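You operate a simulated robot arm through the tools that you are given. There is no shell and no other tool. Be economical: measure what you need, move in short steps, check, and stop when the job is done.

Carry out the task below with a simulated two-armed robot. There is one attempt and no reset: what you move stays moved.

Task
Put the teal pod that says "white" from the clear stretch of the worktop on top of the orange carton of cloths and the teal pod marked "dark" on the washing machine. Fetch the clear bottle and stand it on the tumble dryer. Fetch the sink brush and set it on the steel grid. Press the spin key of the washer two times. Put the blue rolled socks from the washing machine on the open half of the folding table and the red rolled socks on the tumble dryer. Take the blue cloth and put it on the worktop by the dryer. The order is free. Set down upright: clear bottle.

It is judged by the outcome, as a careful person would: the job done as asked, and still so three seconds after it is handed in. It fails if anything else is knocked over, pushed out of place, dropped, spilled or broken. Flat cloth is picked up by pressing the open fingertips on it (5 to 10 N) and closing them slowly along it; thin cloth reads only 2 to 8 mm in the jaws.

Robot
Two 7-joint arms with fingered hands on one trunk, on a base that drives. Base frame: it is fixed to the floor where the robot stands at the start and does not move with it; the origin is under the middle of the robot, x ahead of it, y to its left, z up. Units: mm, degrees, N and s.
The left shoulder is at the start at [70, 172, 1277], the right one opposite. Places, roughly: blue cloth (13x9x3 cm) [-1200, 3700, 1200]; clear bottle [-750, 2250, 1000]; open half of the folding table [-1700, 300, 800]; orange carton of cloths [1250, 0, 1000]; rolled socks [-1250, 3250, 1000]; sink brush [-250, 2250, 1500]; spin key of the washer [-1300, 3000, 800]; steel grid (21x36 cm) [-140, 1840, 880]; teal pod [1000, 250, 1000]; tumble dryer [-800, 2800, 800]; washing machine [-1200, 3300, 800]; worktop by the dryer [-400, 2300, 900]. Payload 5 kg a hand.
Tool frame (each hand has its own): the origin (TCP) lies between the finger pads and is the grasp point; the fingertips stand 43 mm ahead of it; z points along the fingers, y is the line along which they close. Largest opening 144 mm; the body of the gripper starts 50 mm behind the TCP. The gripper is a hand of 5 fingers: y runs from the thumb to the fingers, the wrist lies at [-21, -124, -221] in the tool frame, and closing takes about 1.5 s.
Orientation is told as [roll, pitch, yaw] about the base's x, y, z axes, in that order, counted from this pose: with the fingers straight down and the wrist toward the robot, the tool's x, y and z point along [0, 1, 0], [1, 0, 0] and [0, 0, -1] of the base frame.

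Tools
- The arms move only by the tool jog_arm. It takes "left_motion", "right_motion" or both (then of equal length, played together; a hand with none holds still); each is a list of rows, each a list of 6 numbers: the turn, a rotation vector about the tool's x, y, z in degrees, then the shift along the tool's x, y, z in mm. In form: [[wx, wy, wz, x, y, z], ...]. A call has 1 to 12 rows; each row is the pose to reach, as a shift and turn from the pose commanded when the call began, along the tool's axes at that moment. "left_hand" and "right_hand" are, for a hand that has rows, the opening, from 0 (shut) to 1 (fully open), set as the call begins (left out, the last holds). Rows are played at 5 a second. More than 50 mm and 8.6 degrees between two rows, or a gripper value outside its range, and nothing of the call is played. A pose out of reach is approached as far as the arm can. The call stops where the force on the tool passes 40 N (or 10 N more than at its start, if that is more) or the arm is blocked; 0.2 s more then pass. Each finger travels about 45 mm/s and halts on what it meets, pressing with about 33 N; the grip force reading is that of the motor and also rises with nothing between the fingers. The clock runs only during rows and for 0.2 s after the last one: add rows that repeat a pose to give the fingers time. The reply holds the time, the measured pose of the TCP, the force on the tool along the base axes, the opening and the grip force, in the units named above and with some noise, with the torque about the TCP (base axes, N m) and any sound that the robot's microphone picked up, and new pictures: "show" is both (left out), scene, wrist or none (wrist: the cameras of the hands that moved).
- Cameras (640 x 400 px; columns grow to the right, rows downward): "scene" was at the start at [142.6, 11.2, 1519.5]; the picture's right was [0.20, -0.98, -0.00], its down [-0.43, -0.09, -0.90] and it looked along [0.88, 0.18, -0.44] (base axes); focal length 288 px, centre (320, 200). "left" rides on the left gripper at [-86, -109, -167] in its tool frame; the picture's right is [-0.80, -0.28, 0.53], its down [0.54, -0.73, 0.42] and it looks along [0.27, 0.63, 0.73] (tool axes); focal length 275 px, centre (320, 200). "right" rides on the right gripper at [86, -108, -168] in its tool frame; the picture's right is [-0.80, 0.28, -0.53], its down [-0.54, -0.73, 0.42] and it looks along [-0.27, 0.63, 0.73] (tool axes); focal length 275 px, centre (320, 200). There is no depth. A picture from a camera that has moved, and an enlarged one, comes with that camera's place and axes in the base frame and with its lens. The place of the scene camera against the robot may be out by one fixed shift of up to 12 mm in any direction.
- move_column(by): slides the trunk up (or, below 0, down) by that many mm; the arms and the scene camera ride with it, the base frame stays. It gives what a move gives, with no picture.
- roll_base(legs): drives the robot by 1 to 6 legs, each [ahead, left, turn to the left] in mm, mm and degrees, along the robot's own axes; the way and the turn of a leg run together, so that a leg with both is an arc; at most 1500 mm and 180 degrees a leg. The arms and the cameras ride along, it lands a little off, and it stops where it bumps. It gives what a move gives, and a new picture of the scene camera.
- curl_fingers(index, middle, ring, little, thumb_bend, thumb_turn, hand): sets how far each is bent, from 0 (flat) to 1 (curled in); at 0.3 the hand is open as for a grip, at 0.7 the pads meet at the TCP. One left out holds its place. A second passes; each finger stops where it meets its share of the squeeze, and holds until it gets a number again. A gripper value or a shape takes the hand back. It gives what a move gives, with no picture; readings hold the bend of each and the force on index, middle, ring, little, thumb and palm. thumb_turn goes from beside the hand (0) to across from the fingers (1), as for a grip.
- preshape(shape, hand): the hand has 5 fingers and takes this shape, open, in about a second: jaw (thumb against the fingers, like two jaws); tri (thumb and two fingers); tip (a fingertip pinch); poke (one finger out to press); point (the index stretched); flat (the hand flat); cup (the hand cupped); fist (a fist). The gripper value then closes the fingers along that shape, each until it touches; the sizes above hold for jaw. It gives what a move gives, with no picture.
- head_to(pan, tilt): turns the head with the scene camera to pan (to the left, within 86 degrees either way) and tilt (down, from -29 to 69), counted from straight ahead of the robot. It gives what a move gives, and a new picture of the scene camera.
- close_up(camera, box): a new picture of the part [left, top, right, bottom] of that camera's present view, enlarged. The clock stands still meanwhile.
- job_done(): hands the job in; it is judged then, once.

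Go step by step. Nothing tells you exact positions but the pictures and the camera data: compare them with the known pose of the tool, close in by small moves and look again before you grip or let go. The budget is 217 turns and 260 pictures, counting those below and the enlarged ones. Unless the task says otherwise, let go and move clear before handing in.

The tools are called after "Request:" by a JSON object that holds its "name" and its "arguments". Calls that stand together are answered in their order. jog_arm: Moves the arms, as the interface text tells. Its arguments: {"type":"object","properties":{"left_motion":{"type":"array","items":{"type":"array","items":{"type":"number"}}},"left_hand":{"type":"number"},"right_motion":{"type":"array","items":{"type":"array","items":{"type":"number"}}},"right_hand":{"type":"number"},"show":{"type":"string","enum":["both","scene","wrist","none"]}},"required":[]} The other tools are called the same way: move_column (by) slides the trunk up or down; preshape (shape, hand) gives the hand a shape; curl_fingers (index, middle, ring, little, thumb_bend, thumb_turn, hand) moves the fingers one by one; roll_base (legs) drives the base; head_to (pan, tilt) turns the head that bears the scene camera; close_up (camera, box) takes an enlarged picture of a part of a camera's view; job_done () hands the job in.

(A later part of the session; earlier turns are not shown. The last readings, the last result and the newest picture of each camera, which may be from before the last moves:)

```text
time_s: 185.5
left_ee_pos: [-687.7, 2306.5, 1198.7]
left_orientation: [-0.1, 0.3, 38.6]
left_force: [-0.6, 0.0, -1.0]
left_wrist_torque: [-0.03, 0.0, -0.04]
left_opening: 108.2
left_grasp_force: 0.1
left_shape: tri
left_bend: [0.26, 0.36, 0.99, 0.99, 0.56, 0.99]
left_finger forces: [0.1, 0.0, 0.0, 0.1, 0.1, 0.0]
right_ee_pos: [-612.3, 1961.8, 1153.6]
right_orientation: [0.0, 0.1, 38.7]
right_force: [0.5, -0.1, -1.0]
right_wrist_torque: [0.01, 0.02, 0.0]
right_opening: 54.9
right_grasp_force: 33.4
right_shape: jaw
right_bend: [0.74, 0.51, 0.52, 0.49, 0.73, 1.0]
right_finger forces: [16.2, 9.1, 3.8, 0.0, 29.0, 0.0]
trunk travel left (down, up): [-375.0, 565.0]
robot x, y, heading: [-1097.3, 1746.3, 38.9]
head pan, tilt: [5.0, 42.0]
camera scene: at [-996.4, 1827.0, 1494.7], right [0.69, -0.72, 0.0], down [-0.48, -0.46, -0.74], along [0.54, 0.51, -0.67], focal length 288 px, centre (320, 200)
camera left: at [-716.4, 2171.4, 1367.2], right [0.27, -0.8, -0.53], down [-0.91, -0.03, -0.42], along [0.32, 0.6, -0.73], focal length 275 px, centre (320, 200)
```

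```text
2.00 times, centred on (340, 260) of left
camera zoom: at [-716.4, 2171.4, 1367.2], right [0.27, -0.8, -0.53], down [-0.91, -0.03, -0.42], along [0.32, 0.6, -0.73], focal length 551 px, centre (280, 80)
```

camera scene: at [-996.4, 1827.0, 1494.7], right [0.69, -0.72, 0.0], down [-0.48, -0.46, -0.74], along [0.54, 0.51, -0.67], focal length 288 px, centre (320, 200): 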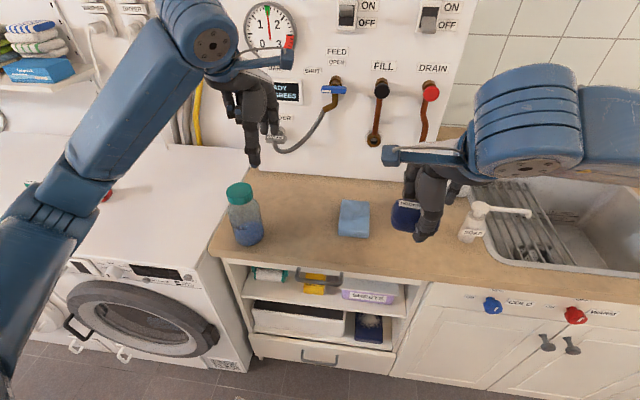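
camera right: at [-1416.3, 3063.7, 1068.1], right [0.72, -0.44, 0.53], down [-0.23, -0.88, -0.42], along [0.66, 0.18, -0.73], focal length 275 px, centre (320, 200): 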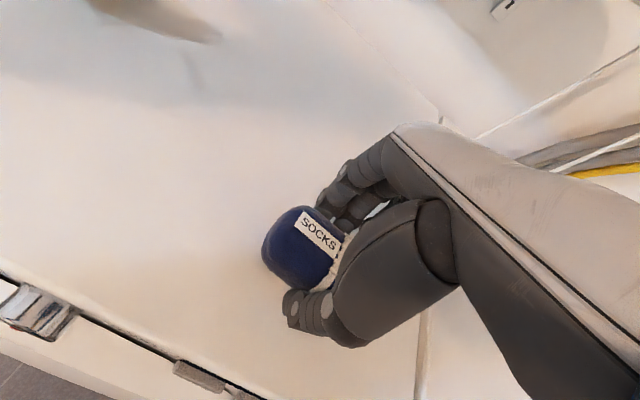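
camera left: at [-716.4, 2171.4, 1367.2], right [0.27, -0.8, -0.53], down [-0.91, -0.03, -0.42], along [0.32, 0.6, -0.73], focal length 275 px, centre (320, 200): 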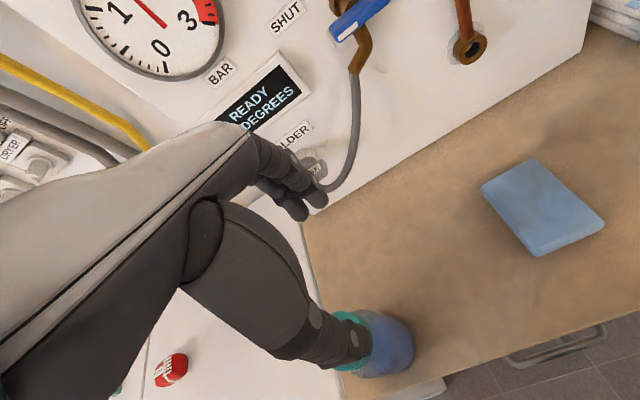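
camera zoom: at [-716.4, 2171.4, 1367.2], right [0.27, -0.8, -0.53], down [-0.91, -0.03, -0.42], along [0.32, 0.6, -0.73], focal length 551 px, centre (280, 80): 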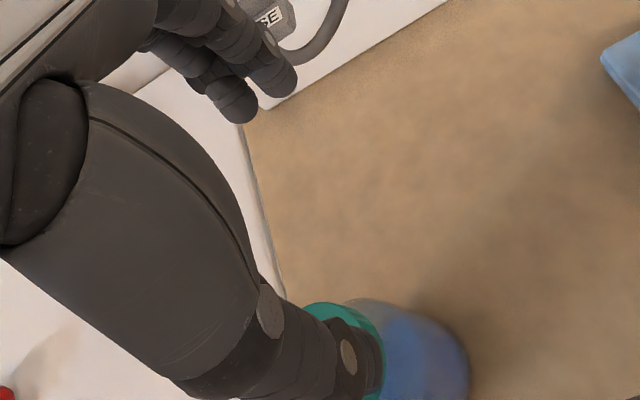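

Bottle stands at about (-751, 2309). The two-finger-and-thumb shape is set; I'll align above it.

Request:
{"name": "jog_arm", "arguments": {"left_motion": [[0, 0, 0, 22, -24, 0], [0, 0, 0, 44, -47, 5], [0, 0, 0, 44, -47, 30], [0, 0, 0, 44, -47, 45], [0, 0, 0, 44, -47, 45]], "show": "none"}}

Request:
{"name": "close_up", "arguments": {"camera": "scene", "box": [200, 120, 320, 250]}}

Request:
{"name": "close_up", "arguments": {"camera": "left", "box": [240, 160, 440, 360]}}

```text
time_s: 186.7
left_ee_pos: [-751.0, 2311.1, 1153.4]
left_orientation: [0.0, 0.2, 38.6]
left_force: [0.1, -1.1, -0.2]
left_wrist_torque: [-0.01, 0.04, 0.01]
left_opening: 108.0
left_grasp_force: 0.0
left_shape: tri
left_bend: [0.26, 0.36, 0.99, 0.99, 0.56, 0.99]
left_finger forces: [0.1, 0.0, 0.0, 0.0, 0.0, 0.1]
right_ee_pos: [-612.6, 1960.8, 1152.7]
right_orientation: [0.0, 0.1, 38.8]
right_force: [0.2, -0.4, 0.0]
right_wrist_torque: [0.0, -0.02, 0.0]
right_opening: 55.0
right_grasp_force: 32.7
right_shape: jaw
right_bend: [0.74, 0.51, 0.52, 0.49, 0.73, 1.0]
right_finger forces: [16.1, 9.1, 3.8, 0.1, 28.9, 0.0]
trunk travel left (down, up): [-375.0, 565.0]
robot x, y, heading: [-1096.9, 1745.5, 38.7]
head pan, tilt: [5.0, 42.0]
```

```text
3.08 times, centred on (260, 185) of scene
camera zoom: at [-996.5, 1826.8, 1494.8], right [0.69, -0.72, 0.0], down [-0.48, -0.46, -0.74], along [0.54, 0.51, -0.67], focal length 887 px, centre (505, 246)
```

zoom: 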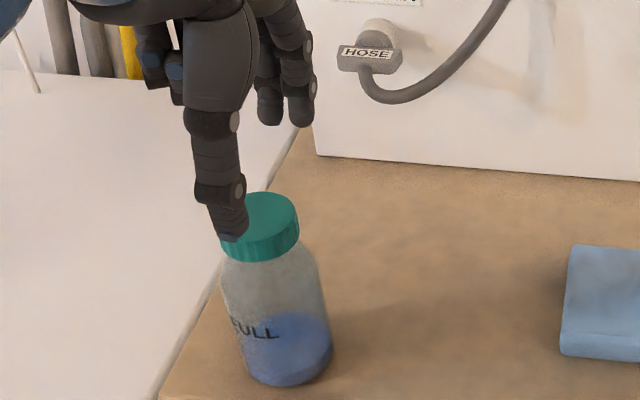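

```text
2.00 times, centred on (340, 260) of left
camera zoom: at [-780.4, 2176.3, 1322.6], right [0.27, -0.8, -0.53], down [-0.91, -0.03, -0.42], along [0.32, 0.6, -0.73], focal length 551 px, centre (280, 80)
```

zoom: 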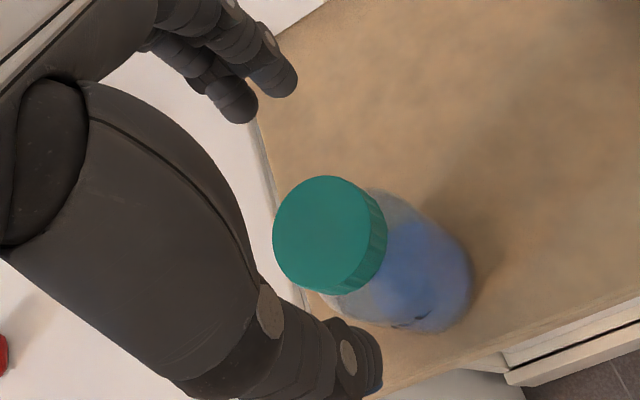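

Request:
{"name": "jog_arm", "arguments": {"left_motion": [[0, 0, 0, 9, 3, 20], [0, 0, 0, 9, 3, 50], [0, 0, 0, 9, 3, 80], [0, 0, 0, 9, 3, 100], [0, 0, 0, 9, 3, 100]], "show": "none"}}

Request:
{"name": "close_up", "arguments": {"camera": "scene", "box": [200, 120, 320, 250]}}

Request:
{"name": "close_up", "arguments": {"camera": "left", "box": [240, 160, 440, 360]}}

```text
time_s: 187.9
left_ee_pos: [-755.0, 2320.0, 1053.4]
left_orientation: [0.0, 0.2, 38.7]
left_force: [-0.1, -1.1, -0.3]
left_wrist_torque: [0.03, -0.01, 0.01]
left_opening: 108.5
left_grasp_force: 0.1
left_shape: tri
left_bend: [0.26, 0.36, 0.99, 0.99, 0.56, 0.99]
left_finger forces: [0.0, 0.0, 0.0, 0.0, 0.0, 0.0]
right_ee_pos: [-611.3, 1960.3, 1154.0]
right_orientation: [0.0, 0.1, 38.7]
right_force: [0.6, -0.6, -0.6]
right_wrist_torque: [0.01, -0.01, 0.01]
right_opening: 54.9
right_grasp_force: 32.9
right_shape: jaw
right_bend: [0.74, 0.51, 0.52, 0.49, 0.73, 1.0]
right_finger forces: [16.0, 9.1, 3.9, 0.1, 29.1, 0.1]
trunk travel left (down, up): [-375.0, 565.0]
robot x, y, heading: [-1096.7, 1741.6, 38.7]
head pan, tilt: [5.0, 42.0]
```

```text
3.08 times, centred on (260, 185) of scene
camera zoom: at [-996.2, 1826.7, 1494.7], right [0.69, -0.72, 0.0], down [-0.48, -0.46, -0.74], along [0.54, 0.51, -0.67], focal length 887 px, centre (505, 246)
```

zoom: 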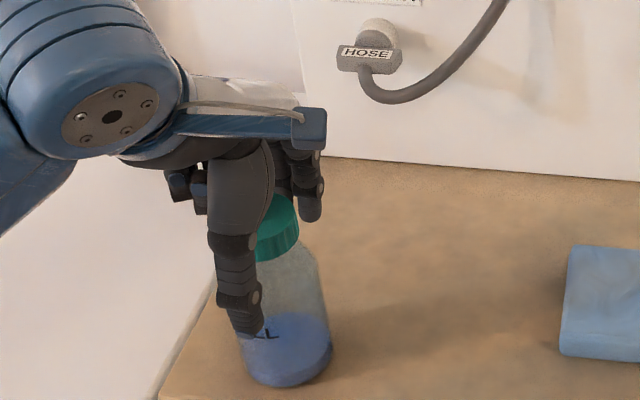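

```text
2.00 times, centred on (340, 260) of left
camera zoom: at [-783.4, 2185.1, 1223.9], right [0.27, -0.8, -0.53], down [-0.91, -0.03, -0.42], along [0.32, 0.6, -0.73], focal length 551 px, centre (280, 80)
```

zoom: 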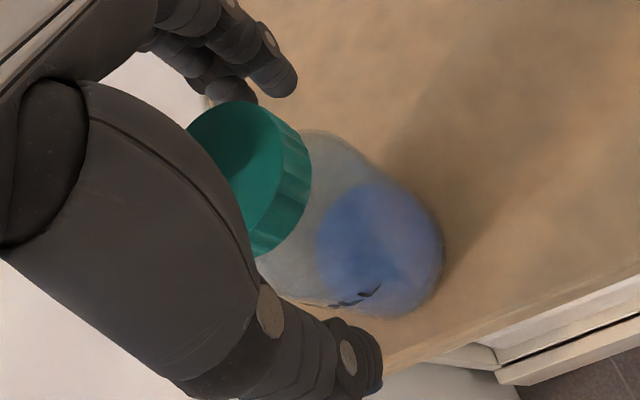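

Request:
{"name": "jog_arm", "arguments": {"left_motion": [[0, 0, 0, 0, 0, 0], [0, 0, 0, 0, 0, 0], [0, 0, 0, 0, 0, 0], [0, 0, 0, 0, 0, 0]], "left_hand": 0.46, "show": "none"}}

Request:
{"name": "close_up", "arguments": {"camera": "left", "box": [240, 160, 440, 360]}}

Request:
{"name": "close_up", "arguments": {"camera": "scene", "box": [200, 120, 320, 250]}}

```text
time_s: 188.9
left_ee_pos: [-754.4, 2320.3, 1054.4]
left_orientation: [0.0, 0.3, 38.6]
left_force: [0.7, 1.0, -0.9]
left_wrist_torque: [-0.01, -0.01, -0.03]
left_opening: 66.8
left_grasp_force: 0.1
left_shape: tri
left_bend: [0.74, 0.46, 0.99, 0.99, 0.71, 1.0]
left_finger forces: [0.0, 0.3, 0.0, 0.0, 0.0, 0.0]
right_ee_pos: [-612.0, 1961.0, 1153.3]
right_orientation: [-0.1, 0.0, 38.7]
right_force: [-0.1, 0.4, -0.9]
right_wrist_torque: [0.04, 0.0, 0.02]
right_opening: 54.9
right_grasp_force: 33.2
right_shape: jaw
right_bend: [0.74, 0.51, 0.52, 0.49, 0.73, 1.0]
right_finger forces: [16.1, 9.1, 3.8, 0.0, 29.1, 0.0]
trunk travel left (down, up): [-375.0, 565.0]
robot x, y, heading: [-1097.4, 1743.7, 38.8]
head pan, tilt: [5.0, 42.0]
```

```text
2.00 times, centred on (340, 260) of left
camera zoom: at [-783.5, 2185.3, 1224.1], right [0.27, -0.8, -0.53], down [-0.91, -0.03, -0.42], along [0.32, 0.6, -0.73], focal length 551 px, centre (280, 80)
```

zoom: 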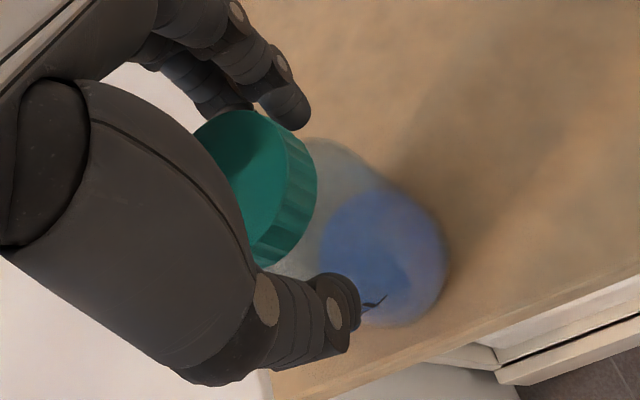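

```text
3.08 times, centred on (260, 185) of scene
camera zoom: at [-996.4, 1827.0, 1494.7], right [0.69, -0.72, 0.0], down [-0.48, -0.46, -0.74], along [0.54, 0.51, -0.67], focal length 887 px, centre (505, 246)
```

zoom: 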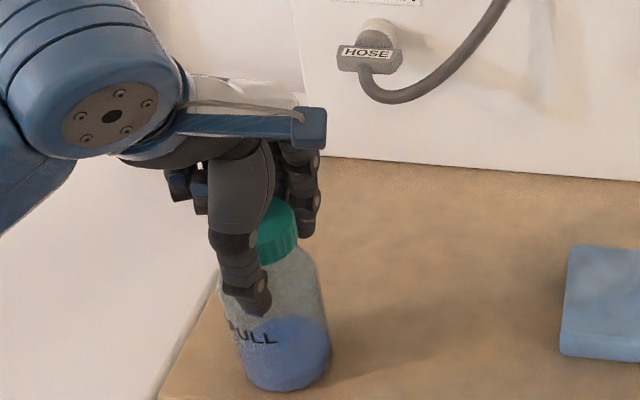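

Request:
{"name": "jog_arm", "arguments": {"left_motion": [[0, 0, 0, 0, 0, 0], [0, 0, 0, 0, 0, 0], [0, 0, 0, 0, 0, 0]], "left_hand": 0.3, "show": "none"}}

Request:
{"name": "close_up", "arguments": {"camera": "left", "box": [240, 160, 440, 360]}}

Request:
{"name": "close_up", "arguments": {"camera": "scene", "box": [200, 120, 320, 250]}}

```text
time_s: 189.7
left_ee_pos: [-754.2, 2319.5, 1055.2]
left_orientation: [0.1, 0.2, 38.5]
left_force: [0.7, -0.2, 1.4]
left_wrist_torque: [0.05, -0.05, 0.0]
left_opening: 50.2
left_grasp_force: 32.8
left_shape: tri
left_bend: [0.74, 0.5, 1.0, 1.0, 0.73, 1.0]
left_finger forces: [11.8, 12.9, 0.0, 0.1, 24.8, 0.0]
right_ee_pos: [-612.3, 1960.3, 1152.3]
right_orientation: [0.1, 0.1, 38.7]
right_force: [-1.1, 0.4, -1.3]
right_wrist_torque: [0.01, 0.0, 0.02]
right_opening: 54.9
right_grasp_force: 33.0
right_shape: jaw
right_bend: [0.74, 0.51, 0.52, 0.49, 0.73, 1.0]
right_finger forces: [16.1, 9.0, 3.8, 0.0, 29.0, 0.0]
trunk travel left (down, up): [-375.0, 565.0]
robot x, y, heading: [-1096.5, 1742.9, 38.7]
head pan, tilt: [5.0, 42.0]
```

```text
2.00 times, centred on (340, 260) of left
camera zoom: at [-783.7, 2185.1, 1224.3], right [0.27, -0.8, -0.53], down [-0.91, -0.03, -0.42], along [0.32, 0.6, -0.73], focal length 551 px, centre (280, 80)
```

zoom: 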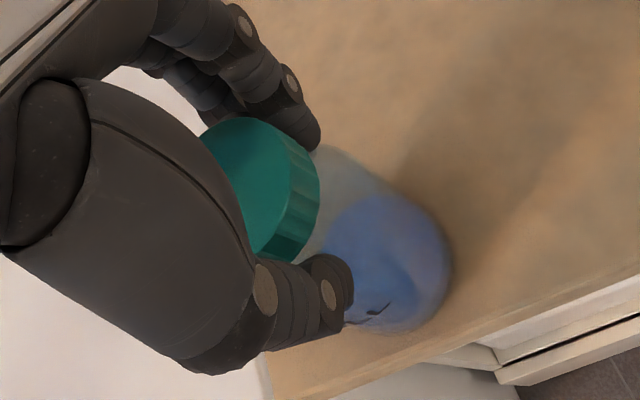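

```text
3.08 times, centred on (260, 185) of scene
camera zoom: at [-996.6, 1826.7, 1494.8], right [0.69, -0.72, 0.0], down [-0.48, -0.46, -0.74], along [0.54, 0.51, -0.67], focal length 887 px, centre (505, 246)
```

zoom: 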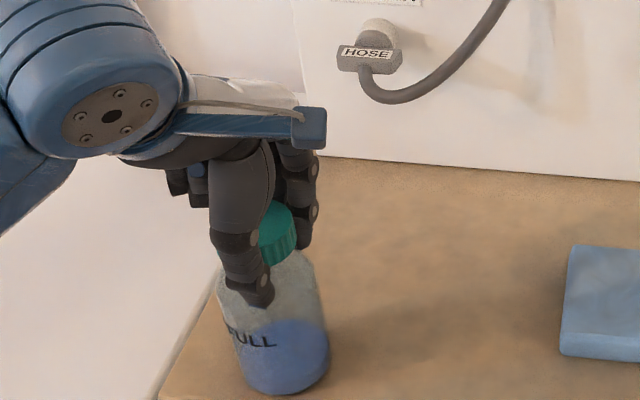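

Balanced three-point grip (25/12/13 N). I'll lift gently.

Request:
{"name": "jog_arm", "arguments": {"left_motion": [[0, 0, 0, 0, 0, 0], [0, 0, 0, 0, 0, 0], [0, 0, 0, 0, 0, -8], [0, 0, 0, 0, 0, -18], [0, 0, 0, 0, 0, -30], [0, 0, 0, 0, 0, -30]], "left_hand": 0.1, "show": "wrist"}}

Request:
{"name": "close_up", "arguments": {"camera": "scene", "box": [200, 120, 320, 250]}}

```text
time_s: 191.1
left_ee_pos: [-754.9, 2319.6, 1085.4]
left_orientation: [-0.1, 0.3, 38.6]
left_force: [0.3, -0.1, -1.1]
left_wrist_torque: [-0.03, 0.0, 0.02]
left_opening: 42.7
left_grasp_force: 32.4
left_shape: tri
left_bend: [0.75, 0.51, 1.0, 1.0, 0.78, 1.0]
left_finger forces: [6.0, 11.8, 0.0, 0.1, 17.8, 0.0]
right_ee_pos: [-613.6, 1960.7, 1153.5]
right_orientation: [0.0, 0.1, 38.7]
right_force: [-0.7, -0.3, 0.3]
right_wrist_torque: [0.0, -0.02, 0.01]
right_opening: 54.9
right_grasp_force: 32.8
right_shape: jaw
right_bend: [0.74, 0.51, 0.52, 0.49, 0.73, 1.0]
right_finger forces: [16.1, 9.1, 3.8, 0.0, 29.0, 0.0]
trunk travel left (down, up): [-375.0, 565.0]
robot x, y, heading: [-1093.6, 1745.1, 38.7]
head pan, tilt: [5.0, 42.0]
camera left: at [-784.0, 2185.7, 1253.5], right [0.27, -0.8, -0.53], down [-0.91, -0.03, -0.42], along [0.32, 0.6, -0.73], focal length 275 px, centre (320, 200)
```

left: 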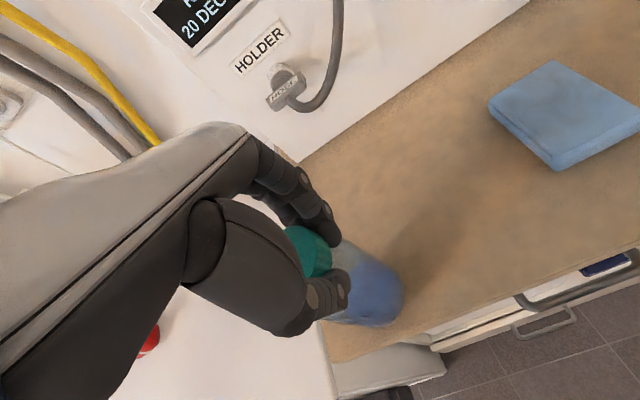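

```text
3.08 times, centred on (260, 185) of scene
camera zoom: at [-996.4, 1827.2, 1494.7], right [0.69, -0.72, 0.0], down [-0.48, -0.46, -0.74], along [0.54, 0.51, -0.67], focal length 887 px, centre (505, 246)
```

zoom: 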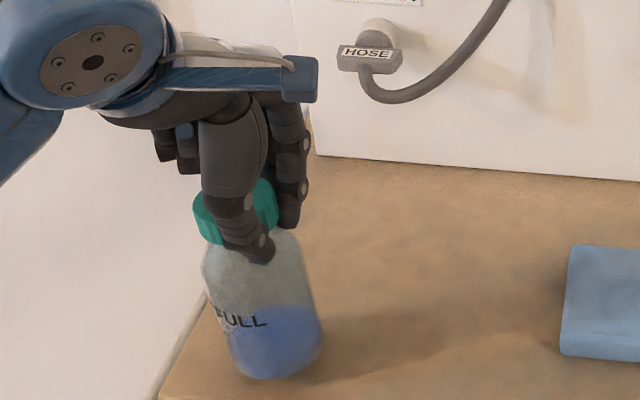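

Request:
{"name": "jog_arm", "arguments": {"left_motion": [[0, 0, 0, 0, 0, -5], [0, 0, 0, 0, 0, -12], [0, 0, 0, 0, 0, -12]], "show": "none"}}

Request:
{"name": "close_up", "arguments": {"camera": "scene", "box": [200, 120, 320, 250]}}

Request:
{"name": "close_up", "arguments": {"camera": "left", "box": [240, 160, 440, 360]}}

```text
time_s: 191.9
left_ee_pos: [-754.7, 2320.8, 1096.8]
left_orientation: [-0.1, 0.2, 38.7]
left_force: [0.6, -0.6, -1.7]
left_wrist_torque: [0.0, -0.03, -0.01]
left_opening: 42.4
left_grasp_force: 32.9
left_shape: tri
left_bend: [0.75, 0.51, 1.0, 1.0, 0.78, 1.0]
left_finger forces: [5.8, 11.8, 0.0, 0.1, 17.8, 0.0]
right_ee_pos: [-612.4, 1960.8, 1153.6]
right_orientation: [0.0, 0.0, 38.8]
right_force: [0.5, -1.1, -0.5]
right_wrist_torque: [0.01, 0.02, 0.04]
right_opening: 54.9
right_grasp_force: 33.3
right_shape: jaw
right_bend: [0.74, 0.51, 0.52, 0.49, 0.73, 1.0]
right_finger forces: [16.2, 9.1, 3.9, 0.0, 29.1, 0.1]
trunk travel left (down, up): [-375.0, 565.0]
robot x, y, heading: [-1093.7, 1745.0, 38.9]
head pan, tilt: [5.0, 42.0]
```

```text
3.08 times, centred on (260, 185) of scene
camera zoom: at [-996.4, 1827.2, 1494.7], right [0.69, -0.72, 0.0], down [-0.48, -0.46, -0.74], along [0.54, 0.51, -0.67], focal length 887 px, centre (505, 246)
```

zoom: 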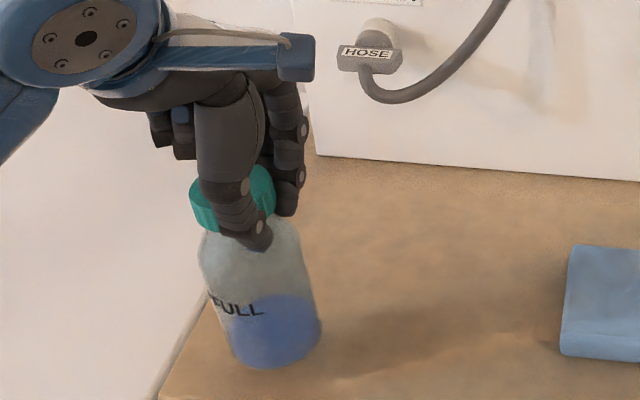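

```text
2.00 times, centred on (340, 260) of left
camera zoom: at [-783.5, 2185.9, 1265.6], right [0.27, -0.8, -0.53], down [-0.91, -0.03, -0.42], along [0.32, 0.6, -0.73], focal length 551 px, centre (280, 80)
```

zoom: 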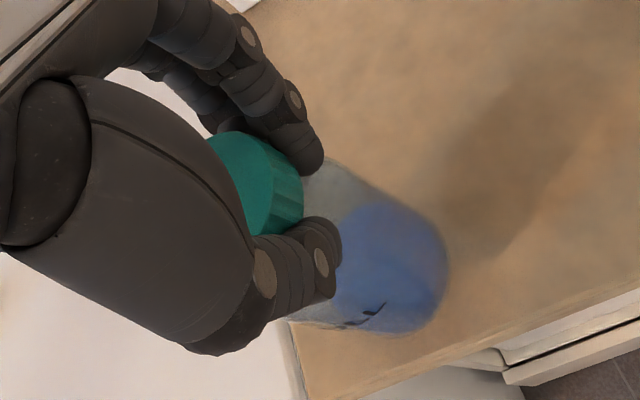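

The bottle hangs nearly upright, held steadily. I'll lift a bit more and shift the base left to the dryer.

Request:
{"name": "jog_arm", "arguments": {"left_motion": [[0, 0, 0, 0, 0, -10], [0, 0, 0, 0, 0, -22], [0, 0, 0, 0, 0, -34], [0, 0, 0, 0, 0, -45]], "show": "none"}}

Request:
{"name": "roll_base", "arguments": {"legs": [[0, 170, 0], [0, 170, 0]]}}

Request:
{"name": "close_up", "arguments": {"camera": "left", "box": [200, 120, 480, 400]}}

```text
time_s: 192.9
left_ee_pos: [-754.9, 2320.9, 1141.5]
left_orientation: [-0.1, 0.3, 38.6]
left_force: [0.4, -0.1, -2.3]
left_wrist_torque: [-0.04, 0.01, -0.03]
left_opening: 42.7
left_grasp_force: 32.8
left_shape: tri
left_bend: [0.75, 0.51, 1.0, 1.0, 0.78, 1.0]
left_finger forces: [5.9, 11.8, 0.1, 0.0, 17.8, 0.0]
right_ee_pos: [-611.6, 1961.5, 1153.5]
right_orientation: [0.0, 0.1, 38.7]
right_force: [0.6, -0.4, -0.9]
right_wrist_torque: [0.0, -0.03, 0.0]
right_opening: 55.0
right_grasp_force: 33.6
right_shape: jaw
right_bend: [0.74, 0.51, 0.52, 0.49, 0.73, 1.0]
right_finger forces: [16.1, 9.2, 3.7, 0.0, 29.1, 0.0]
trunk travel left (down, up): [-375.0, 565.0]
robot x, y, heading: [-1097.6, 1746.8, 38.8]
head pan, tilt: [5.0, 42.0]
```

```text
time_s: 195.5
left_ee_pos: [-964.5, 2582.6, 1141.7]
left_orientation: [0.2, 0.3, 38.5]
left_force: [1.2, -0.1, -1.7]
left_wrist_torque: [-0.03, -0.01, 0.0]
left_opening: 42.3
left_grasp_force: 33.3
left_shape: tri
left_bend: [0.75, 0.51, 1.0, 1.0, 0.78, 1.0]
left_finger forces: [5.7, 12.0, 0.0, 0.1, 17.6, 0.1]
right_ee_pos: [-824.4, 2222.4, 1152.6]
right_orientation: [0.0, 0.1, 38.8]
right_force: [-0.2, -0.8, -0.4]
right_wrist_torque: [0.04, -0.02, 0.02]
right_opening: 54.7
right_grasp_force: 33.0
right_shape: jaw
right_bend: [0.74, 0.51, 0.52, 0.49, 0.73, 1.0]
right_finger forces: [16.1, 9.0, 3.8, 0.0, 29.0, 0.0]
trunk travel left (down, up): [-375.0, 565.0]
robot x, y, heading: [-1312.0, 2010.4, 39.0]
head pan, tilt: [5.0, 42.0]
camera scene: at [-1207.0, 2089.9, 1494.7], right [0.69, -0.72, 0.0], down [-0.48, -0.46, -0.74], along [0.54, 0.51, -0.67], focal length 288 px, centre (320, 200)
```

scene: 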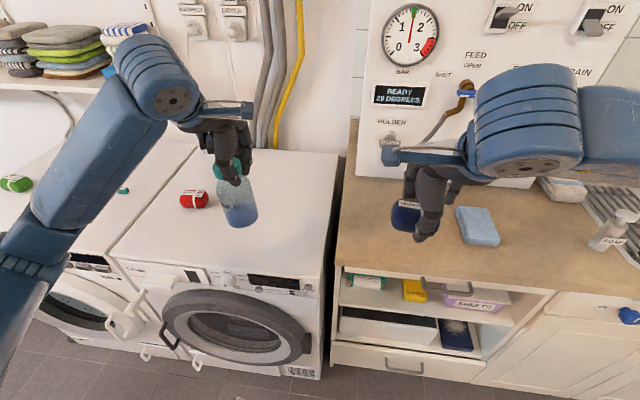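

```text
1.43 times, centred on (340, 260) of left
camera zoom: at [-993.7, 2448.5, 1310.5], right [0.27, -0.8, -0.53], down [-0.91, -0.03, -0.42], along [0.32, 0.6, -0.73], focal length 393 px, centre (291, 114)
```

zoom: 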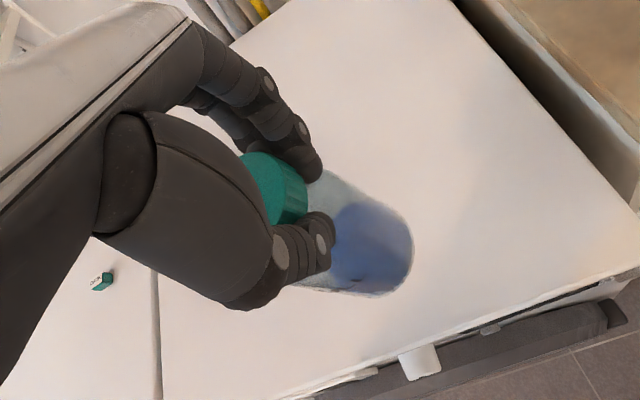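

Request:
{"name": "jog_arm", "arguments": {"left_motion": [[0, 0, 0, 0, 20, 15], [0, 0, 0, 0, 40, 30], [0, 0, 0, 0, 50, 50], [0, 0, 0, 0, 50, 70], [0, 0, 0, 0, 50, 88], [0, 0, 0, 0, 50, 88]], "show": "none"}}

Request:
{"name": "close_up", "arguments": {"camera": "scene", "box": [160, 120, 320, 250]}}

```text
time_s: 196.9
left_ee_pos: [-926.3, 2616.8, 1052.2]
left_orientation: [0.0, 0.4, 38.5]
left_force: [-0.5, -0.3, -1.8]
left_wrist_torque: [-0.07, -0.01, -0.01]
left_opening: 42.2
left_grasp_force: 33.0
left_shape: tri
left_bend: [0.75, 0.51, 1.0, 1.0, 0.78, 1.0]
left_finger forces: [5.6, 12.2, 0.1, 0.0, 17.9, 0.0]
right_ee_pos: [-823.6, 2225.1, 1151.7]
right_orientation: [0.0, 0.1, 38.7]
right_force: [0.2, -0.4, -0.4]
right_wrist_torque: [0.03, 0.02, -0.01]
right_opening: 54.7
right_grasp_force: 32.7
right_shape: jaw
right_bend: [0.74, 0.51, 0.52, 0.49, 0.73, 1.0]
right_finger forces: [16.1, 9.0, 3.8, 0.0, 29.0, 0.0]
trunk travel left (down, up): [-375.0, 565.0]
robot x, y, heading: [-1309.0, 2011.3, 38.9]
head pan, tilt: [5.0, 42.0]
```

```text
3.08 times, centred on (240, 185) of scene
camera zoom: at [-1207.9, 2091.0, 1494.7], right [0.69, -0.72, 0.0], down [-0.48, -0.46, -0.74], along [0.54, 0.51, -0.67], focal length 887 px, centre (566, 246)
```

zoom: 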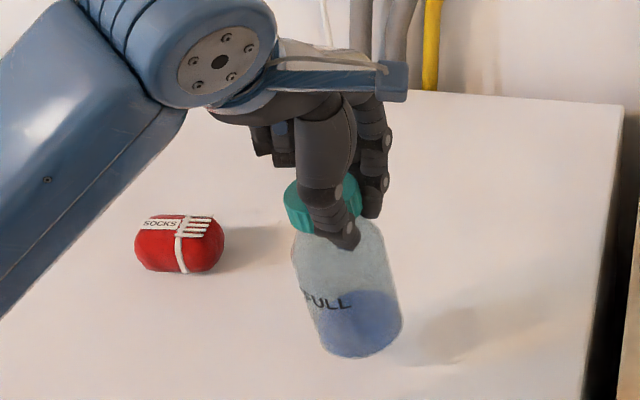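

Request:
{"name": "jog_arm", "arguments": {"left_motion": [[0, 0, 0, 0, 0, 5], [0, 0, 0, 0, 0, 10], [0, 0, 0, 0, 0, 15], [0, 0, 0, 0, 0, 20], [0, 0, 0, 0, 0, 20]], "show": "none"}}

Request:
{"name": "close_up", "arguments": {"camera": "scene", "box": [160, 120, 320, 250]}}

```text
time_s: 198.1
left_ee_pos: [-925.7, 2617.0, 1032.9]
left_orientation: [0.0, 0.3, 38.4]
left_force: [0.7, 0.4, -1.8]
left_wrist_torque: [-0.02, 0.01, -0.02]
left_opening: 42.1
left_grasp_force: 33.0
left_shape: tri
left_bend: [0.75, 0.51, 1.0, 1.0, 0.78, 1.0]
left_finger forces: [5.7, 12.3, 0.0, 0.1, 18.0, 0.0]
right_ee_pos: [-824.1, 2225.6, 1152.9]
right_orientation: [0.0, 0.2, 38.7]
right_force: [0.6, 0.4, -0.2]
right_wrist_torque: [0.02, 0.01, -0.01]
right_opening: 54.9
right_grasp_force: 33.3
right_shape: jaw
right_bend: [0.74, 0.51, 0.52, 0.49, 0.73, 1.0]
right_finger forces: [16.1, 9.1, 3.8, 0.0, 28.9, 0.1]
trunk travel left (down, up): [-375.0, 565.0]
robot x, y, heading: [-1309.2, 2010.6, 38.7]
head pan, tilt: [5.0, 42.0]
```

```text
3.08 times, centred on (240, 185) of scene
camera zoom: at [-1207.9, 2091.1, 1494.7], right [0.69, -0.72, 0.0], down [-0.48, -0.46, -0.74], along [0.54, 0.51, -0.67], focal length 887 px, centre (566, 246)
```

zoom: 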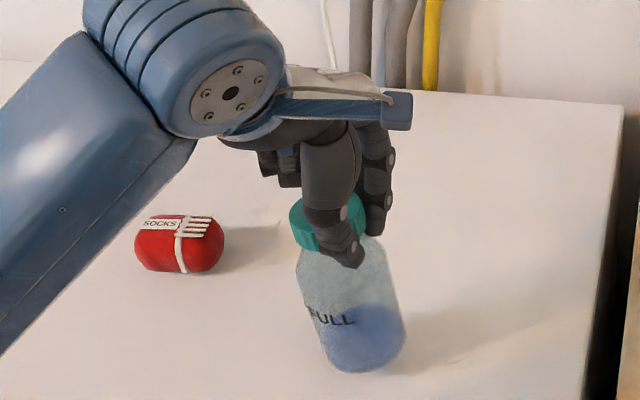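

Request:
{"name": "jog_arm", "arguments": {"left_motion": [[0, 0, 0, 0, 0, 3], [0, 0, 0, 0, 0, 6], [0, 0, 0, 0, 0, 9], [0, 0, 0, 0, 0, 9]], "show": "none"}}

Request:
{"name": "jog_arm", "arguments": {"left_motion": [[0, 0, 0, 0, 0, 2], [0, 0, 0, 0, 0, 4], [0, 0, 0, 0, 0, 6], [0, 0, 0, 0, 0, 6]], "show": "none"}}

```text
time_s: 199.1
left_ee_pos: [-926.8, 2615.4, 1025.1]
left_orientation: [-0.1, 0.3, 38.5]
left_force: [0.9, 0.9, -1.6]
left_wrist_torque: [-0.04, -0.03, -0.02]
left_opening: 42.2
left_grasp_force: 32.8
left_shape: tri
left_bend: [0.75, 0.51, 1.0, 1.0, 0.78, 1.0]
left_finger forces: [5.8, 12.1, 0.0, 0.1, 18.0, 0.1]
right_ee_pos: [-823.6, 2224.7, 1151.8]
right_orientation: [0.0, 0.1, 38.8]
right_force: [-0.9, 0.3, -1.3]
right_wrist_torque: [-0.01, 0.01, 0.01]
right_opening: 54.6
right_grasp_force: 32.9
right_shape: jaw
right_bend: [0.74, 0.51, 0.52, 0.49, 0.73, 1.0]
right_finger forces: [16.0, 9.1, 3.8, 0.0, 29.0, 0.0]
trunk travel left (down, up): [-375.0, 565.0]
robot x, y, heading: [-1310.1, 2012.8, 38.7]
head pan, tilt: [5.0, 42.0]
```

```text
time_s: 200.1
left_ee_pos: [-926.7, 2614.6, 1018.8]
left_orientation: [-0.1, 0.2, 38.5]
left_force: [1.1, -0.9, 1.6]
left_wrist_torque: [0.04, -0.04, 0.0]
left_opening: 42.5
left_grasp_force: 32.6
left_shape: tri
left_bend: [0.75, 0.51, 1.0, 1.0, 0.78, 1.0]
left_finger forces: [5.6, 13.7, 0.1, 0.1, 18.9, 0.0]
right_ee_pos: [-823.7, 2223.0, 1152.9]
right_orientation: [0.1, 0.1, 38.6]
right_force: [-0.3, -0.6, -0.5]
right_wrist_torque: [0.0, -0.01, 0.0]
right_opening: 54.9
right_grasp_force: 32.9
right_shape: jaw
right_bend: [0.74, 0.51, 0.52, 0.49, 0.73, 1.0]
right_finger forces: [16.1, 9.1, 3.8, 0.0, 29.1, 0.0]
trunk travel left (down, up): [-375.0, 565.0]
robot x, y, heading: [-1311.6, 2011.1, 38.8]
head pan, tilt: [5.0, 42.0]
```

Touching down. 2 mm more, then open in small stages.

Request:
{"name": "jog_arm", "arguments": {"left_motion": [[0, 0, 0, 0, 0, 1], [0, 0, 0, 0, 0, 2], [0, 0, 0, 0, 0, 2]], "show": "none"}}

Request:
{"name": "jog_arm", "arguments": {"left_motion": [[0, 0, 0, 0, 0, 0], [0, 0, 0, 0, 0, 0], [0, 0, 0, 0, 0, 0]], "left_hand": 0.42, "show": "none"}}

Request:
{"name": "close_up", "arguments": {"camera": "scene", "box": [160, 120, 320, 250]}}

```text
time_s: 200.9
left_ee_pos: [-927.4, 2613.8, 1018.5]
left_orientation: [0.1, 0.0, 38.5]
left_force: [3.5, -2.5, 12.9]
left_wrist_torque: [0.21, -0.11, -0.07]
left_opening: 42.6
left_grasp_force: 33.1
left_shape: tri
left_bend: [0.75, 0.51, 1.0, 1.0, 0.78, 1.0]
left_finger forces: [7.4, 17.9, 0.0, 0.0, 23.4, 0.0]
right_ee_pos: [-823.1, 2222.1, 1152.7]
right_orientation: [0.0, 0.1, 38.6]
right_force: [-1.1, -0.6, -0.5]
right_wrist_torque: [-0.01, -0.01, -0.04]
right_opening: 55.0
right_grasp_force: 32.9
right_shape: jaw
right_bend: [0.74, 0.51, 0.52, 0.49, 0.73, 1.0]
right_finger forces: [16.2, 9.1, 3.8, 0.0, 29.0, 0.0]
trunk travel left (down, up): [-375.0, 565.0]
robot x, y, heading: [-1307.9, 2010.9, 38.7]
head pan, tilt: [5.0, 42.0]
```

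```text
time_s: 201.7
left_ee_pos: [-927.0, 2614.8, 1016.7]
left_orientation: [0.0, 0.4, 38.5]
left_force: [0.9, 0.7, -0.2]
left_wrist_torque: [0.01, 0.0, 0.01]
left_opening: 60.1
left_grasp_force: 0.0
left_shape: tri
left_bend: [0.74, 0.48, 0.99, 0.99, 0.72, 1.0]
left_finger forces: [0.0, 0.0, 0.1, 0.0, 0.0, 0.0]
right_ee_pos: [-823.7, 2223.2, 1153.5]
right_orientation: [0.1, 0.1, 38.7]
right_force: [0.2, 0.4, -1.0]
right_wrist_torque: [-0.01, -0.03, 0.01]
right_opening: 54.9
right_grasp_force: 33.1
right_shape: jaw
right_bend: [0.74, 0.51, 0.52, 0.49, 0.73, 1.0]
right_finger forces: [16.0, 9.0, 3.8, 0.0, 29.0, 0.0]
trunk travel left (down, up): [-375.0, 565.0]
robot x, y, heading: [-1310.9, 2009.7, 38.8]
head pan, tilt: [5.0, 42.0]
```

```text
3.08 times, centred on (240, 185) of scene
camera zoom: at [-1208.1, 2090.6, 1494.7], right [0.69, -0.72, 0.0], down [-0.48, -0.46, -0.74], along [0.54, 0.51, -0.67], focal length 887 px, centre (566, 246)
```

zoom: 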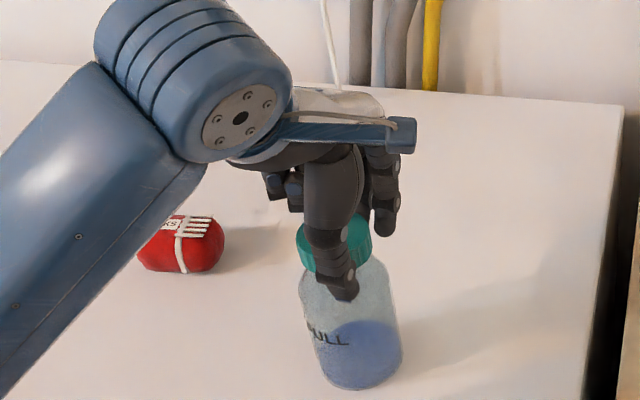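

Request:
{"name": "jog_arm", "arguments": {"left_motion": [[0, 0, 0, 0, 0, 0], [0, 0, 0, 0, 0, 0], [0, 0, 0, 0, 0, 0], [0, 0, 0, 0, 0, -20], [0, 0, 0, 0, 0, -60], [0, 0, 0, 0, 0, -105], [0, 0, 0, 0, 0, -150], [0, 0, 0, 0, 0, -180], [0, 0, 0, 0, 0, -180]], "left_hand": 0.85, "show": "scene"}}

Request:
{"name": "close_up", "arguments": {"camera": "scene", "box": [160, 120, 320, 250]}}

```text
time_s: 203.7
left_ee_pos: [-925.6, 2615.2, 1196.8]
left_orientation: [0.0, 0.2, 38.6]
left_force: [0.9, 1.1, -1.0]
left_wrist_torque: [-0.03, 0.03, -0.02]
left_opening: 122.4
left_grasp_force: 0.0
left_shape: tri
left_bend: [0.26, 0.33, 0.99, 0.99, 0.46, 0.99]
left_finger forces: [0.1, 0.0, 0.0, 0.0, 0.1, 0.0]
right_ee_pos: [-823.7, 2225.3, 1151.7]
right_orientation: [0.1, 0.1, 38.6]
right_force: [-0.1, 0.8, -1.0]
right_wrist_torque: [-0.01, 0.01, 0.04]
right_opening: 55.0
right_grasp_force: 33.4
right_shape: jaw
right_bend: [0.74, 0.51, 0.52, 0.49, 0.73, 1.0]
right_finger forces: [16.0, 9.1, 3.9, 0.0, 29.0, 0.1]
trunk travel left (down, up): [-375.0, 565.0]
robot x, y, heading: [-1310.2, 2004.2, 38.7]
head pan, tilt: [5.0, 42.0]
camera scene: at [-1207.5, 2091.3, 1494.7], right [0.69, -0.72, 0.0], down [-0.48, -0.46, -0.74], along [0.54, 0.51, -0.67], focal length 288 px, centre (320, 200)
```

scene: 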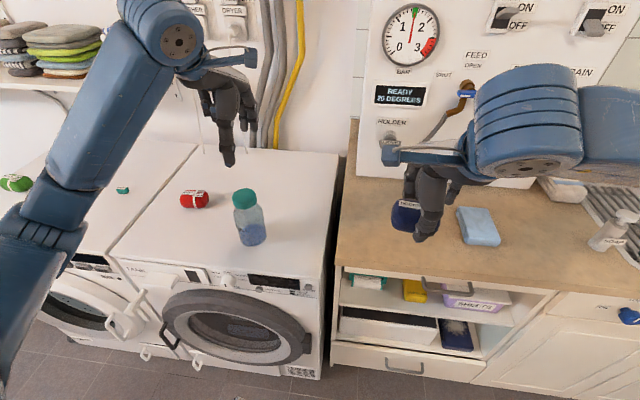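

```text
3.08 times, centred on (240, 185) of scene
camera zoom: at [-1207.5, 2091.3, 1494.7], right [0.69, -0.72, 0.0], down [-0.48, -0.46, -0.74], along [0.54, 0.51, -0.67], focal length 887 px, centre (566, 246)
```

zoom: 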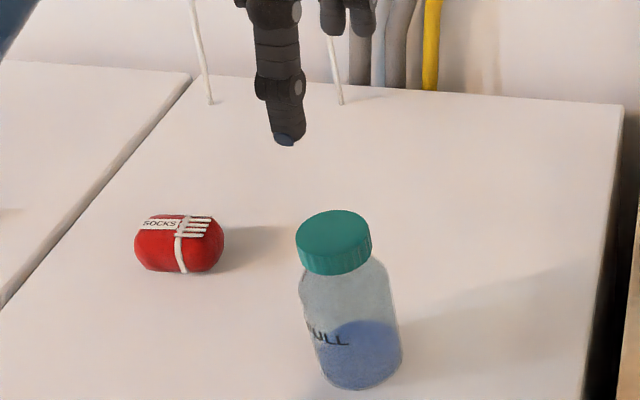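

The bottle stands upright on the dryer. Next the sink brush on top of the valve panel: I'll back off, shift right, raise the trunk and look.

Request:
{"name": "roll_base", "arguments": {"legs": [[-150, 0, 0], [0, -560, 0]]}}

Request:
{"name": "move_column", "arguments": {"by": 350}}

Request:
{"name": "head_to", "arguments": {"pan": 0, "tilt": 25}}

```text
time_s: 207.8
left_ee_pos: [-694.5, 2085.5, 1197.3]
left_orientation: [0.0, 0.3, 38.6]
left_force: [0.1, -0.5, -0.7]
left_wrist_torque: [0.0, -0.01, 0.01]
left_opening: 122.0
left_grasp_force: 0.0
left_shape: tri
left_bend: [0.26, 0.33, 0.99, 0.99, 0.46, 0.99]
left_finger forces: [0.0, 0.0, 0.0, 0.0, 0.1, 0.0]
right_ee_pos: [-592.7, 1694.2, 1152.8]
right_orientation: [0.0, 0.1, 38.6]
right_force: [0.2, -0.3, -0.8]
right_wrist_torque: [0.0, -0.02, 0.02]
right_opening: 54.6
right_grasp_force: 32.9
right_shape: jaw
right_bend: [0.74, 0.51, 0.52, 0.49, 0.73, 1.0]
right_finger forces: [16.0, 9.1, 3.9, 0.0, 29.0, 0.0]
trunk travel left (down, up): [-375.0, 565.0]
robot x, y, heading: [-1081.5, 1481.2, 38.5]
head pan, tilt: [5.0, 42.0]
camera scene: at [-977.3, 1561.6, 1494.7], right [0.69, -0.72, 0.0], down [-0.48, -0.46, -0.74], along [0.54, 0.51, -0.67], focal length 288 px, centre (320, 200)
```

scene: 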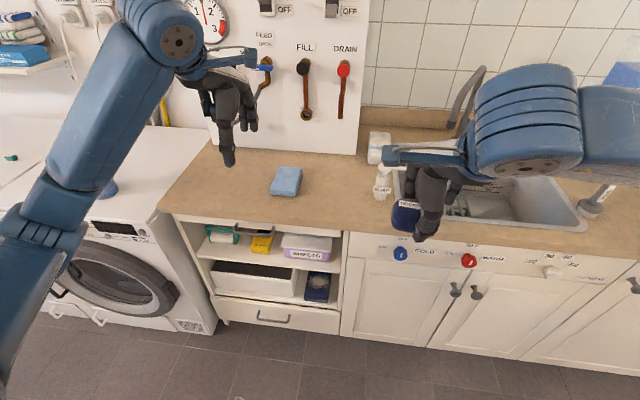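

```text
time_s: 211.3
left_ee_pos: [-694.6, 2085.7, 1547.6]
left_orientation: [0.0, 0.4, 38.6]
left_force: [-1.3, -1.4, 0.0]
left_wrist_torque: [0.01, 0.0, -0.01]
left_opening: 121.9
left_grasp_force: 0.1
left_shape: tri
left_bend: [0.26, 0.33, 0.99, 0.99, 0.46, 0.99]
left_finger forces: [0.0, 0.1, 0.1, 0.1, 0.1, 0.0]
right_ee_pos: [-592.1, 1694.8, 1503.2]
right_orientation: [0.0, 0.1, 38.7]
right_force: [-0.1, 0.2, -0.5]
right_wrist_torque: [0.0, -0.03, 0.02]
right_opening: 54.8
right_grasp_force: 32.5
right_shape: jaw
right_bend: [0.74, 0.51, 0.52, 0.49, 0.73, 1.0]
right_finger forces: [16.1, 9.0, 3.8, 0.0, 29.0, 0.0]
trunk travel left (down, up): [-725.0, 215.0]
robot x, y, heading: [-1080.4, 1480.0, 38.8]
head pan, tilt: [5.0, 42.0]
```

```text
time_s: 212.1
left_ee_pos: [-693.7, 2085.9, 1547.2]
left_orientation: [-0.1, 0.4, 38.6]
left_force: [0.0, 0.9, -0.1]
left_wrist_torque: [0.0, -0.03, 0.01]
left_opening: 122.3
left_grasp_force: 0.0
left_shape: tri
left_bend: [0.26, 0.33, 0.99, 0.99, 0.46, 0.99]
left_finger forces: [0.0, 0.0, 0.0, 0.1, 0.1, 0.0]
right_ee_pos: [-592.3, 1695.8, 1502.9]
right_orientation: [0.1, 0.1, 38.7]
right_force: [0.0, 0.3, -0.5]
right_wrist_torque: [0.0, -0.01, 0.0]
right_opening: 54.6
right_grasp_force: 33.1
right_shape: jaw
right_bend: [0.74, 0.51, 0.52, 0.49, 0.73, 1.0]
right_finger forces: [16.2, 9.2, 3.8, 0.1, 28.9, 0.0]
trunk travel left (down, up): [-725.0, 215.0]
robot x, y, heading: [-1079.3, 1479.1, 38.9]
head pan, tilt: [0.0, 25.0]
camera scene: at [-965.5, 1561.4, 1870.9], right [0.63, -0.78, 0.0], down [-0.33, -0.26, -0.91], along [0.71, 0.57, -0.42], focal length 288 px, centre (320, 200)
```

scene: 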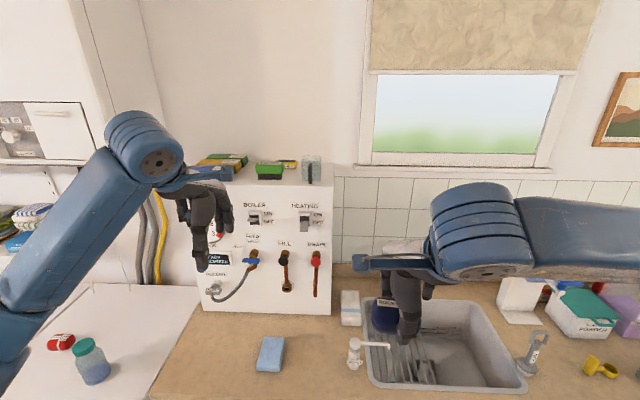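

Request:
{"name": "close_up", "arguments": {"camera": "scene", "box": [160, 130, 360, 255]}}

Request:
{"name": "close_up", "arguments": {"camera": "scene", "box": [340, 270, 640, 400]}}

Request:
{"name": "close_up", "arguments": {"camera": "left", "box": [0, 0, 640, 400]}}

```text
3.20 times, centred on (260, 192) of scene
camera zoom: at [-965.5, 1561.4, 1870.9], right [0.63, -0.78, 0.0], down [-0.33, -0.26, -0.91], along [0.71, 0.57, -0.42], focal length 923 px, centre (512, 224)
```

zoom: 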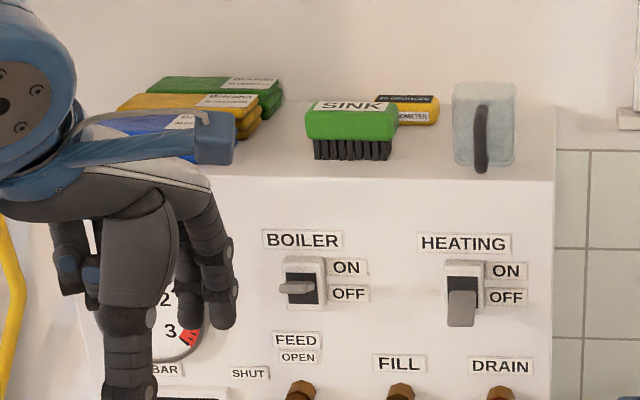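

```text
2.13 times, centred on (490, 335) of scene
camera zoom: at [-965.5, 1561.4, 1870.9], right [0.63, -0.78, 0.0], down [-0.33, -0.26, -0.91], along [0.71, 0.57, -0.42], focal length 615 px, centre (-43, -88)
```

zoom: 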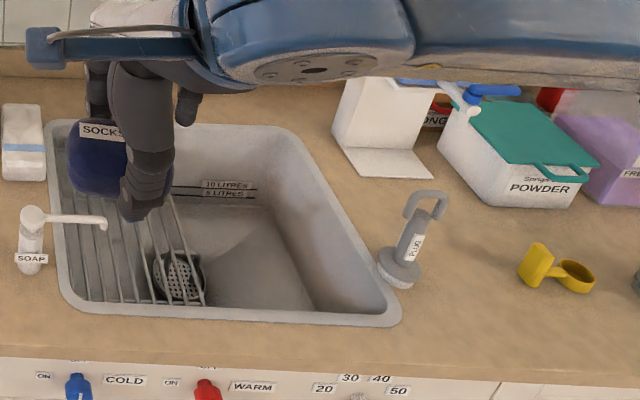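

```text
1.00 times, centred on (320, 200) of left (not enlarged: the box is as wide or as high as the picture)
camera zoom: at [-723.9, 1951.3, 1715.5], right [0.27, -0.8, -0.53], down [-0.91, -0.03, -0.42], along [0.32, 0.6, -0.73], focal length 275 px, centre (320, 200)
```

zoom: 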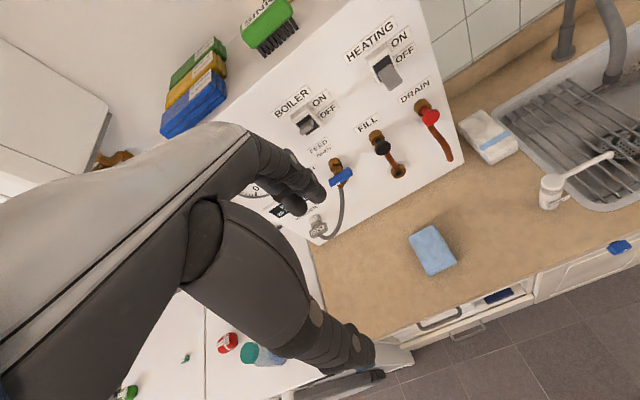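

The green brush labelled SINK lies on the panel's top at about u=1227, v=2012, top z≈1550; the steel grid lies over the sink's left part. I'll move in and set the pinch shape.

Request:
{"name": "preshape", "arguments": {"shape": "tip", "hand": "left"}}

Request:
{"name": "jog_arm", "arguments": {"left_motion": [[0, 0, 0, 0, -20, -40], [0, 0, 0, 0, -30, -80], [0, 0, 0, 0, -30, -110], [0, 0, 0, 0, -30, -110]], "left_hand": 0.65, "show": "none"}}

Request:
{"name": "roll_base", "arguments": {"legs": [[225, 0, 0]]}}

Request:
{"name": "close_up", "arguments": {"camera": "left", "box": [0, 0, 640, 400]}}

```text
time_s: 213.0
left_ee_pos: [-694.0, 2086.4, 1546.7]
left_orientation: [0.0, 0.4, 38.7]
left_force: [0.3, 1.1, 0.2]
left_wrist_torque: [-0.02, -0.01, 0.01]
left_opening: 143.9
left_grasp_force: 0.1
left_shape: tip
left_bend: [0.3, 0.98, 0.99, 0.99, 0.3, 0.98]
left_finger forces: [0.1, 0.0, 0.0, 0.1, 0.0, 0.1]
right_ee_pos: [-592.5, 1694.8, 1502.0]
right_orientation: [0.0, 0.1, 38.7]
right_force: [-0.4, 0.0, -1.2]
right_wrist_torque: [0.02, 0.04, 0.0]
right_opening: 54.9
right_grasp_force: 32.8
right_shape: jaw
right_bend: [0.74, 0.51, 0.52, 0.49, 0.73, 1.0]
right_finger forces: [16.1, 9.0, 3.7, 0.1, 29.0, 0.0]
trunk travel left (down, up): [-725.0, 215.0]
robot x, y, heading: [-1079.6, 1480.6, 38.4]
head pan, tilt: [0.0, 25.0]
```

```text
time_s: 214.0
left_ee_pos: [-715.6, 2067.4, 1657.1]
left_orientation: [0.0, 0.4, 38.6]
left_force: [0.0, 0.6, -0.7]
left_wrist_torque: [0.0, 0.04, 0.02]
left_opening: 94.0
left_grasp_force: 0.1
left_shape: tip
left_bend: [0.29, 0.98, 0.99, 0.99, 0.63, 1.0]
left_finger forces: [0.0, 0.0, 0.1, 0.1, 0.0, 0.1]
right_ee_pos: [-591.3, 1694.0, 1501.9]
right_orientation: [0.1, 0.1, 38.7]
right_force: [-0.1, 0.7, -0.2]
right_wrist_torque: [0.01, 0.01, 0.0]
right_opening: 54.6
right_grasp_force: 33.8
right_shape: jaw
right_bend: [0.74, 0.51, 0.52, 0.49, 0.73, 1.0]
right_finger forces: [16.2, 9.1, 3.8, 0.0, 29.0, 0.1]
trunk travel left (down, up): [-725.0, 215.0]
robot x, y, heading: [-1076.3, 1478.3, 38.8]
head pan, tilt: [0.0, 25.0]
```

```text
time_s: 215.7
left_ee_pos: [-547.4, 2201.4, 1661.6]
left_orientation: [0.1, 0.0, 38.5]
left_force: [-0.9, 0.3, 0.3]
left_wrist_torque: [0.07, -0.09, 0.01]
left_opening: 94.1
left_grasp_force: 0.0
left_shape: tip
left_bend: [0.29, 0.98, 0.99, 0.99, 0.63, 1.0]
left_finger forces: [0.0, 0.0, 0.1, 0.0, 0.0, 0.1]
right_ee_pos: [-423.2, 1829.3, 1505.1]
right_orientation: [0.1, -0.1, 38.8]
right_force: [-0.3, -1.5, -0.7]
right_wrist_torque: [0.08, -0.1, -0.03]
right_opening: 55.3
right_grasp_force: 32.7
right_shape: jaw
right_bend: [0.74, 0.51, 0.52, 0.49, 0.73, 1.0]
right_finger forces: [16.2, 9.0, 3.8, 0.0, 29.0, 0.0]
trunk travel left (down, up): [-725.0, 215.0]
robot x, y, heading: [-906.8, 1620.5, 38.6]
head pan, tilt: [0.0, 25.0]
camera scene: at [-797.2, 1695.8, 1871.8], right [0.62, -0.78, 0.0], down [-0.33, -0.26, -0.91], along [0.71, 0.57, -0.42], focal length 288 px, centre (320, 200)
```

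scene: 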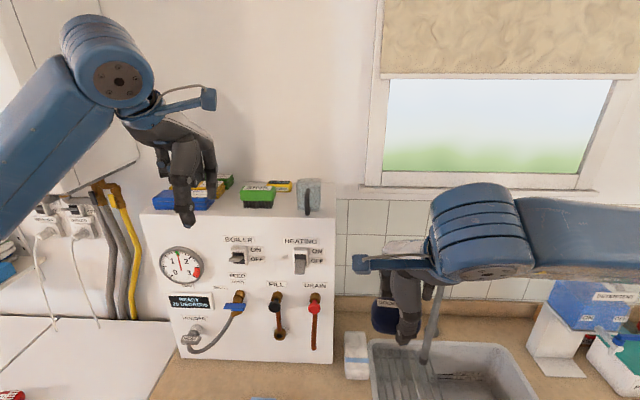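

```text
1.00 times, centred on (320, 200) of left (not enlarged: the box is as wide or as high as the picture)
camera zoom: at [-577.4, 2066.8, 1829.0], right [0.27, -0.8, -0.53], down [-0.91, -0.03, -0.42], along [0.32, 0.6, -0.73], focal length 275 px, centre (320, 200)
```

zoom: 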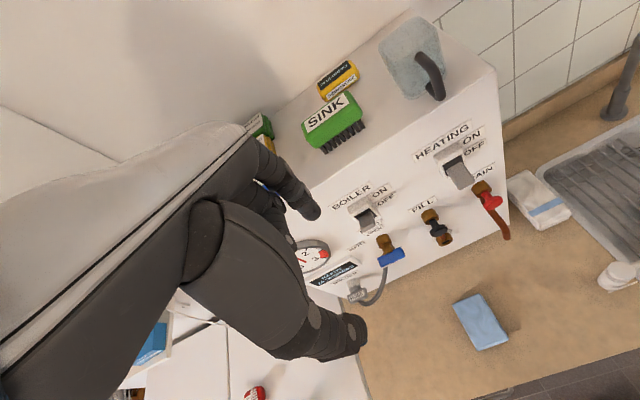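

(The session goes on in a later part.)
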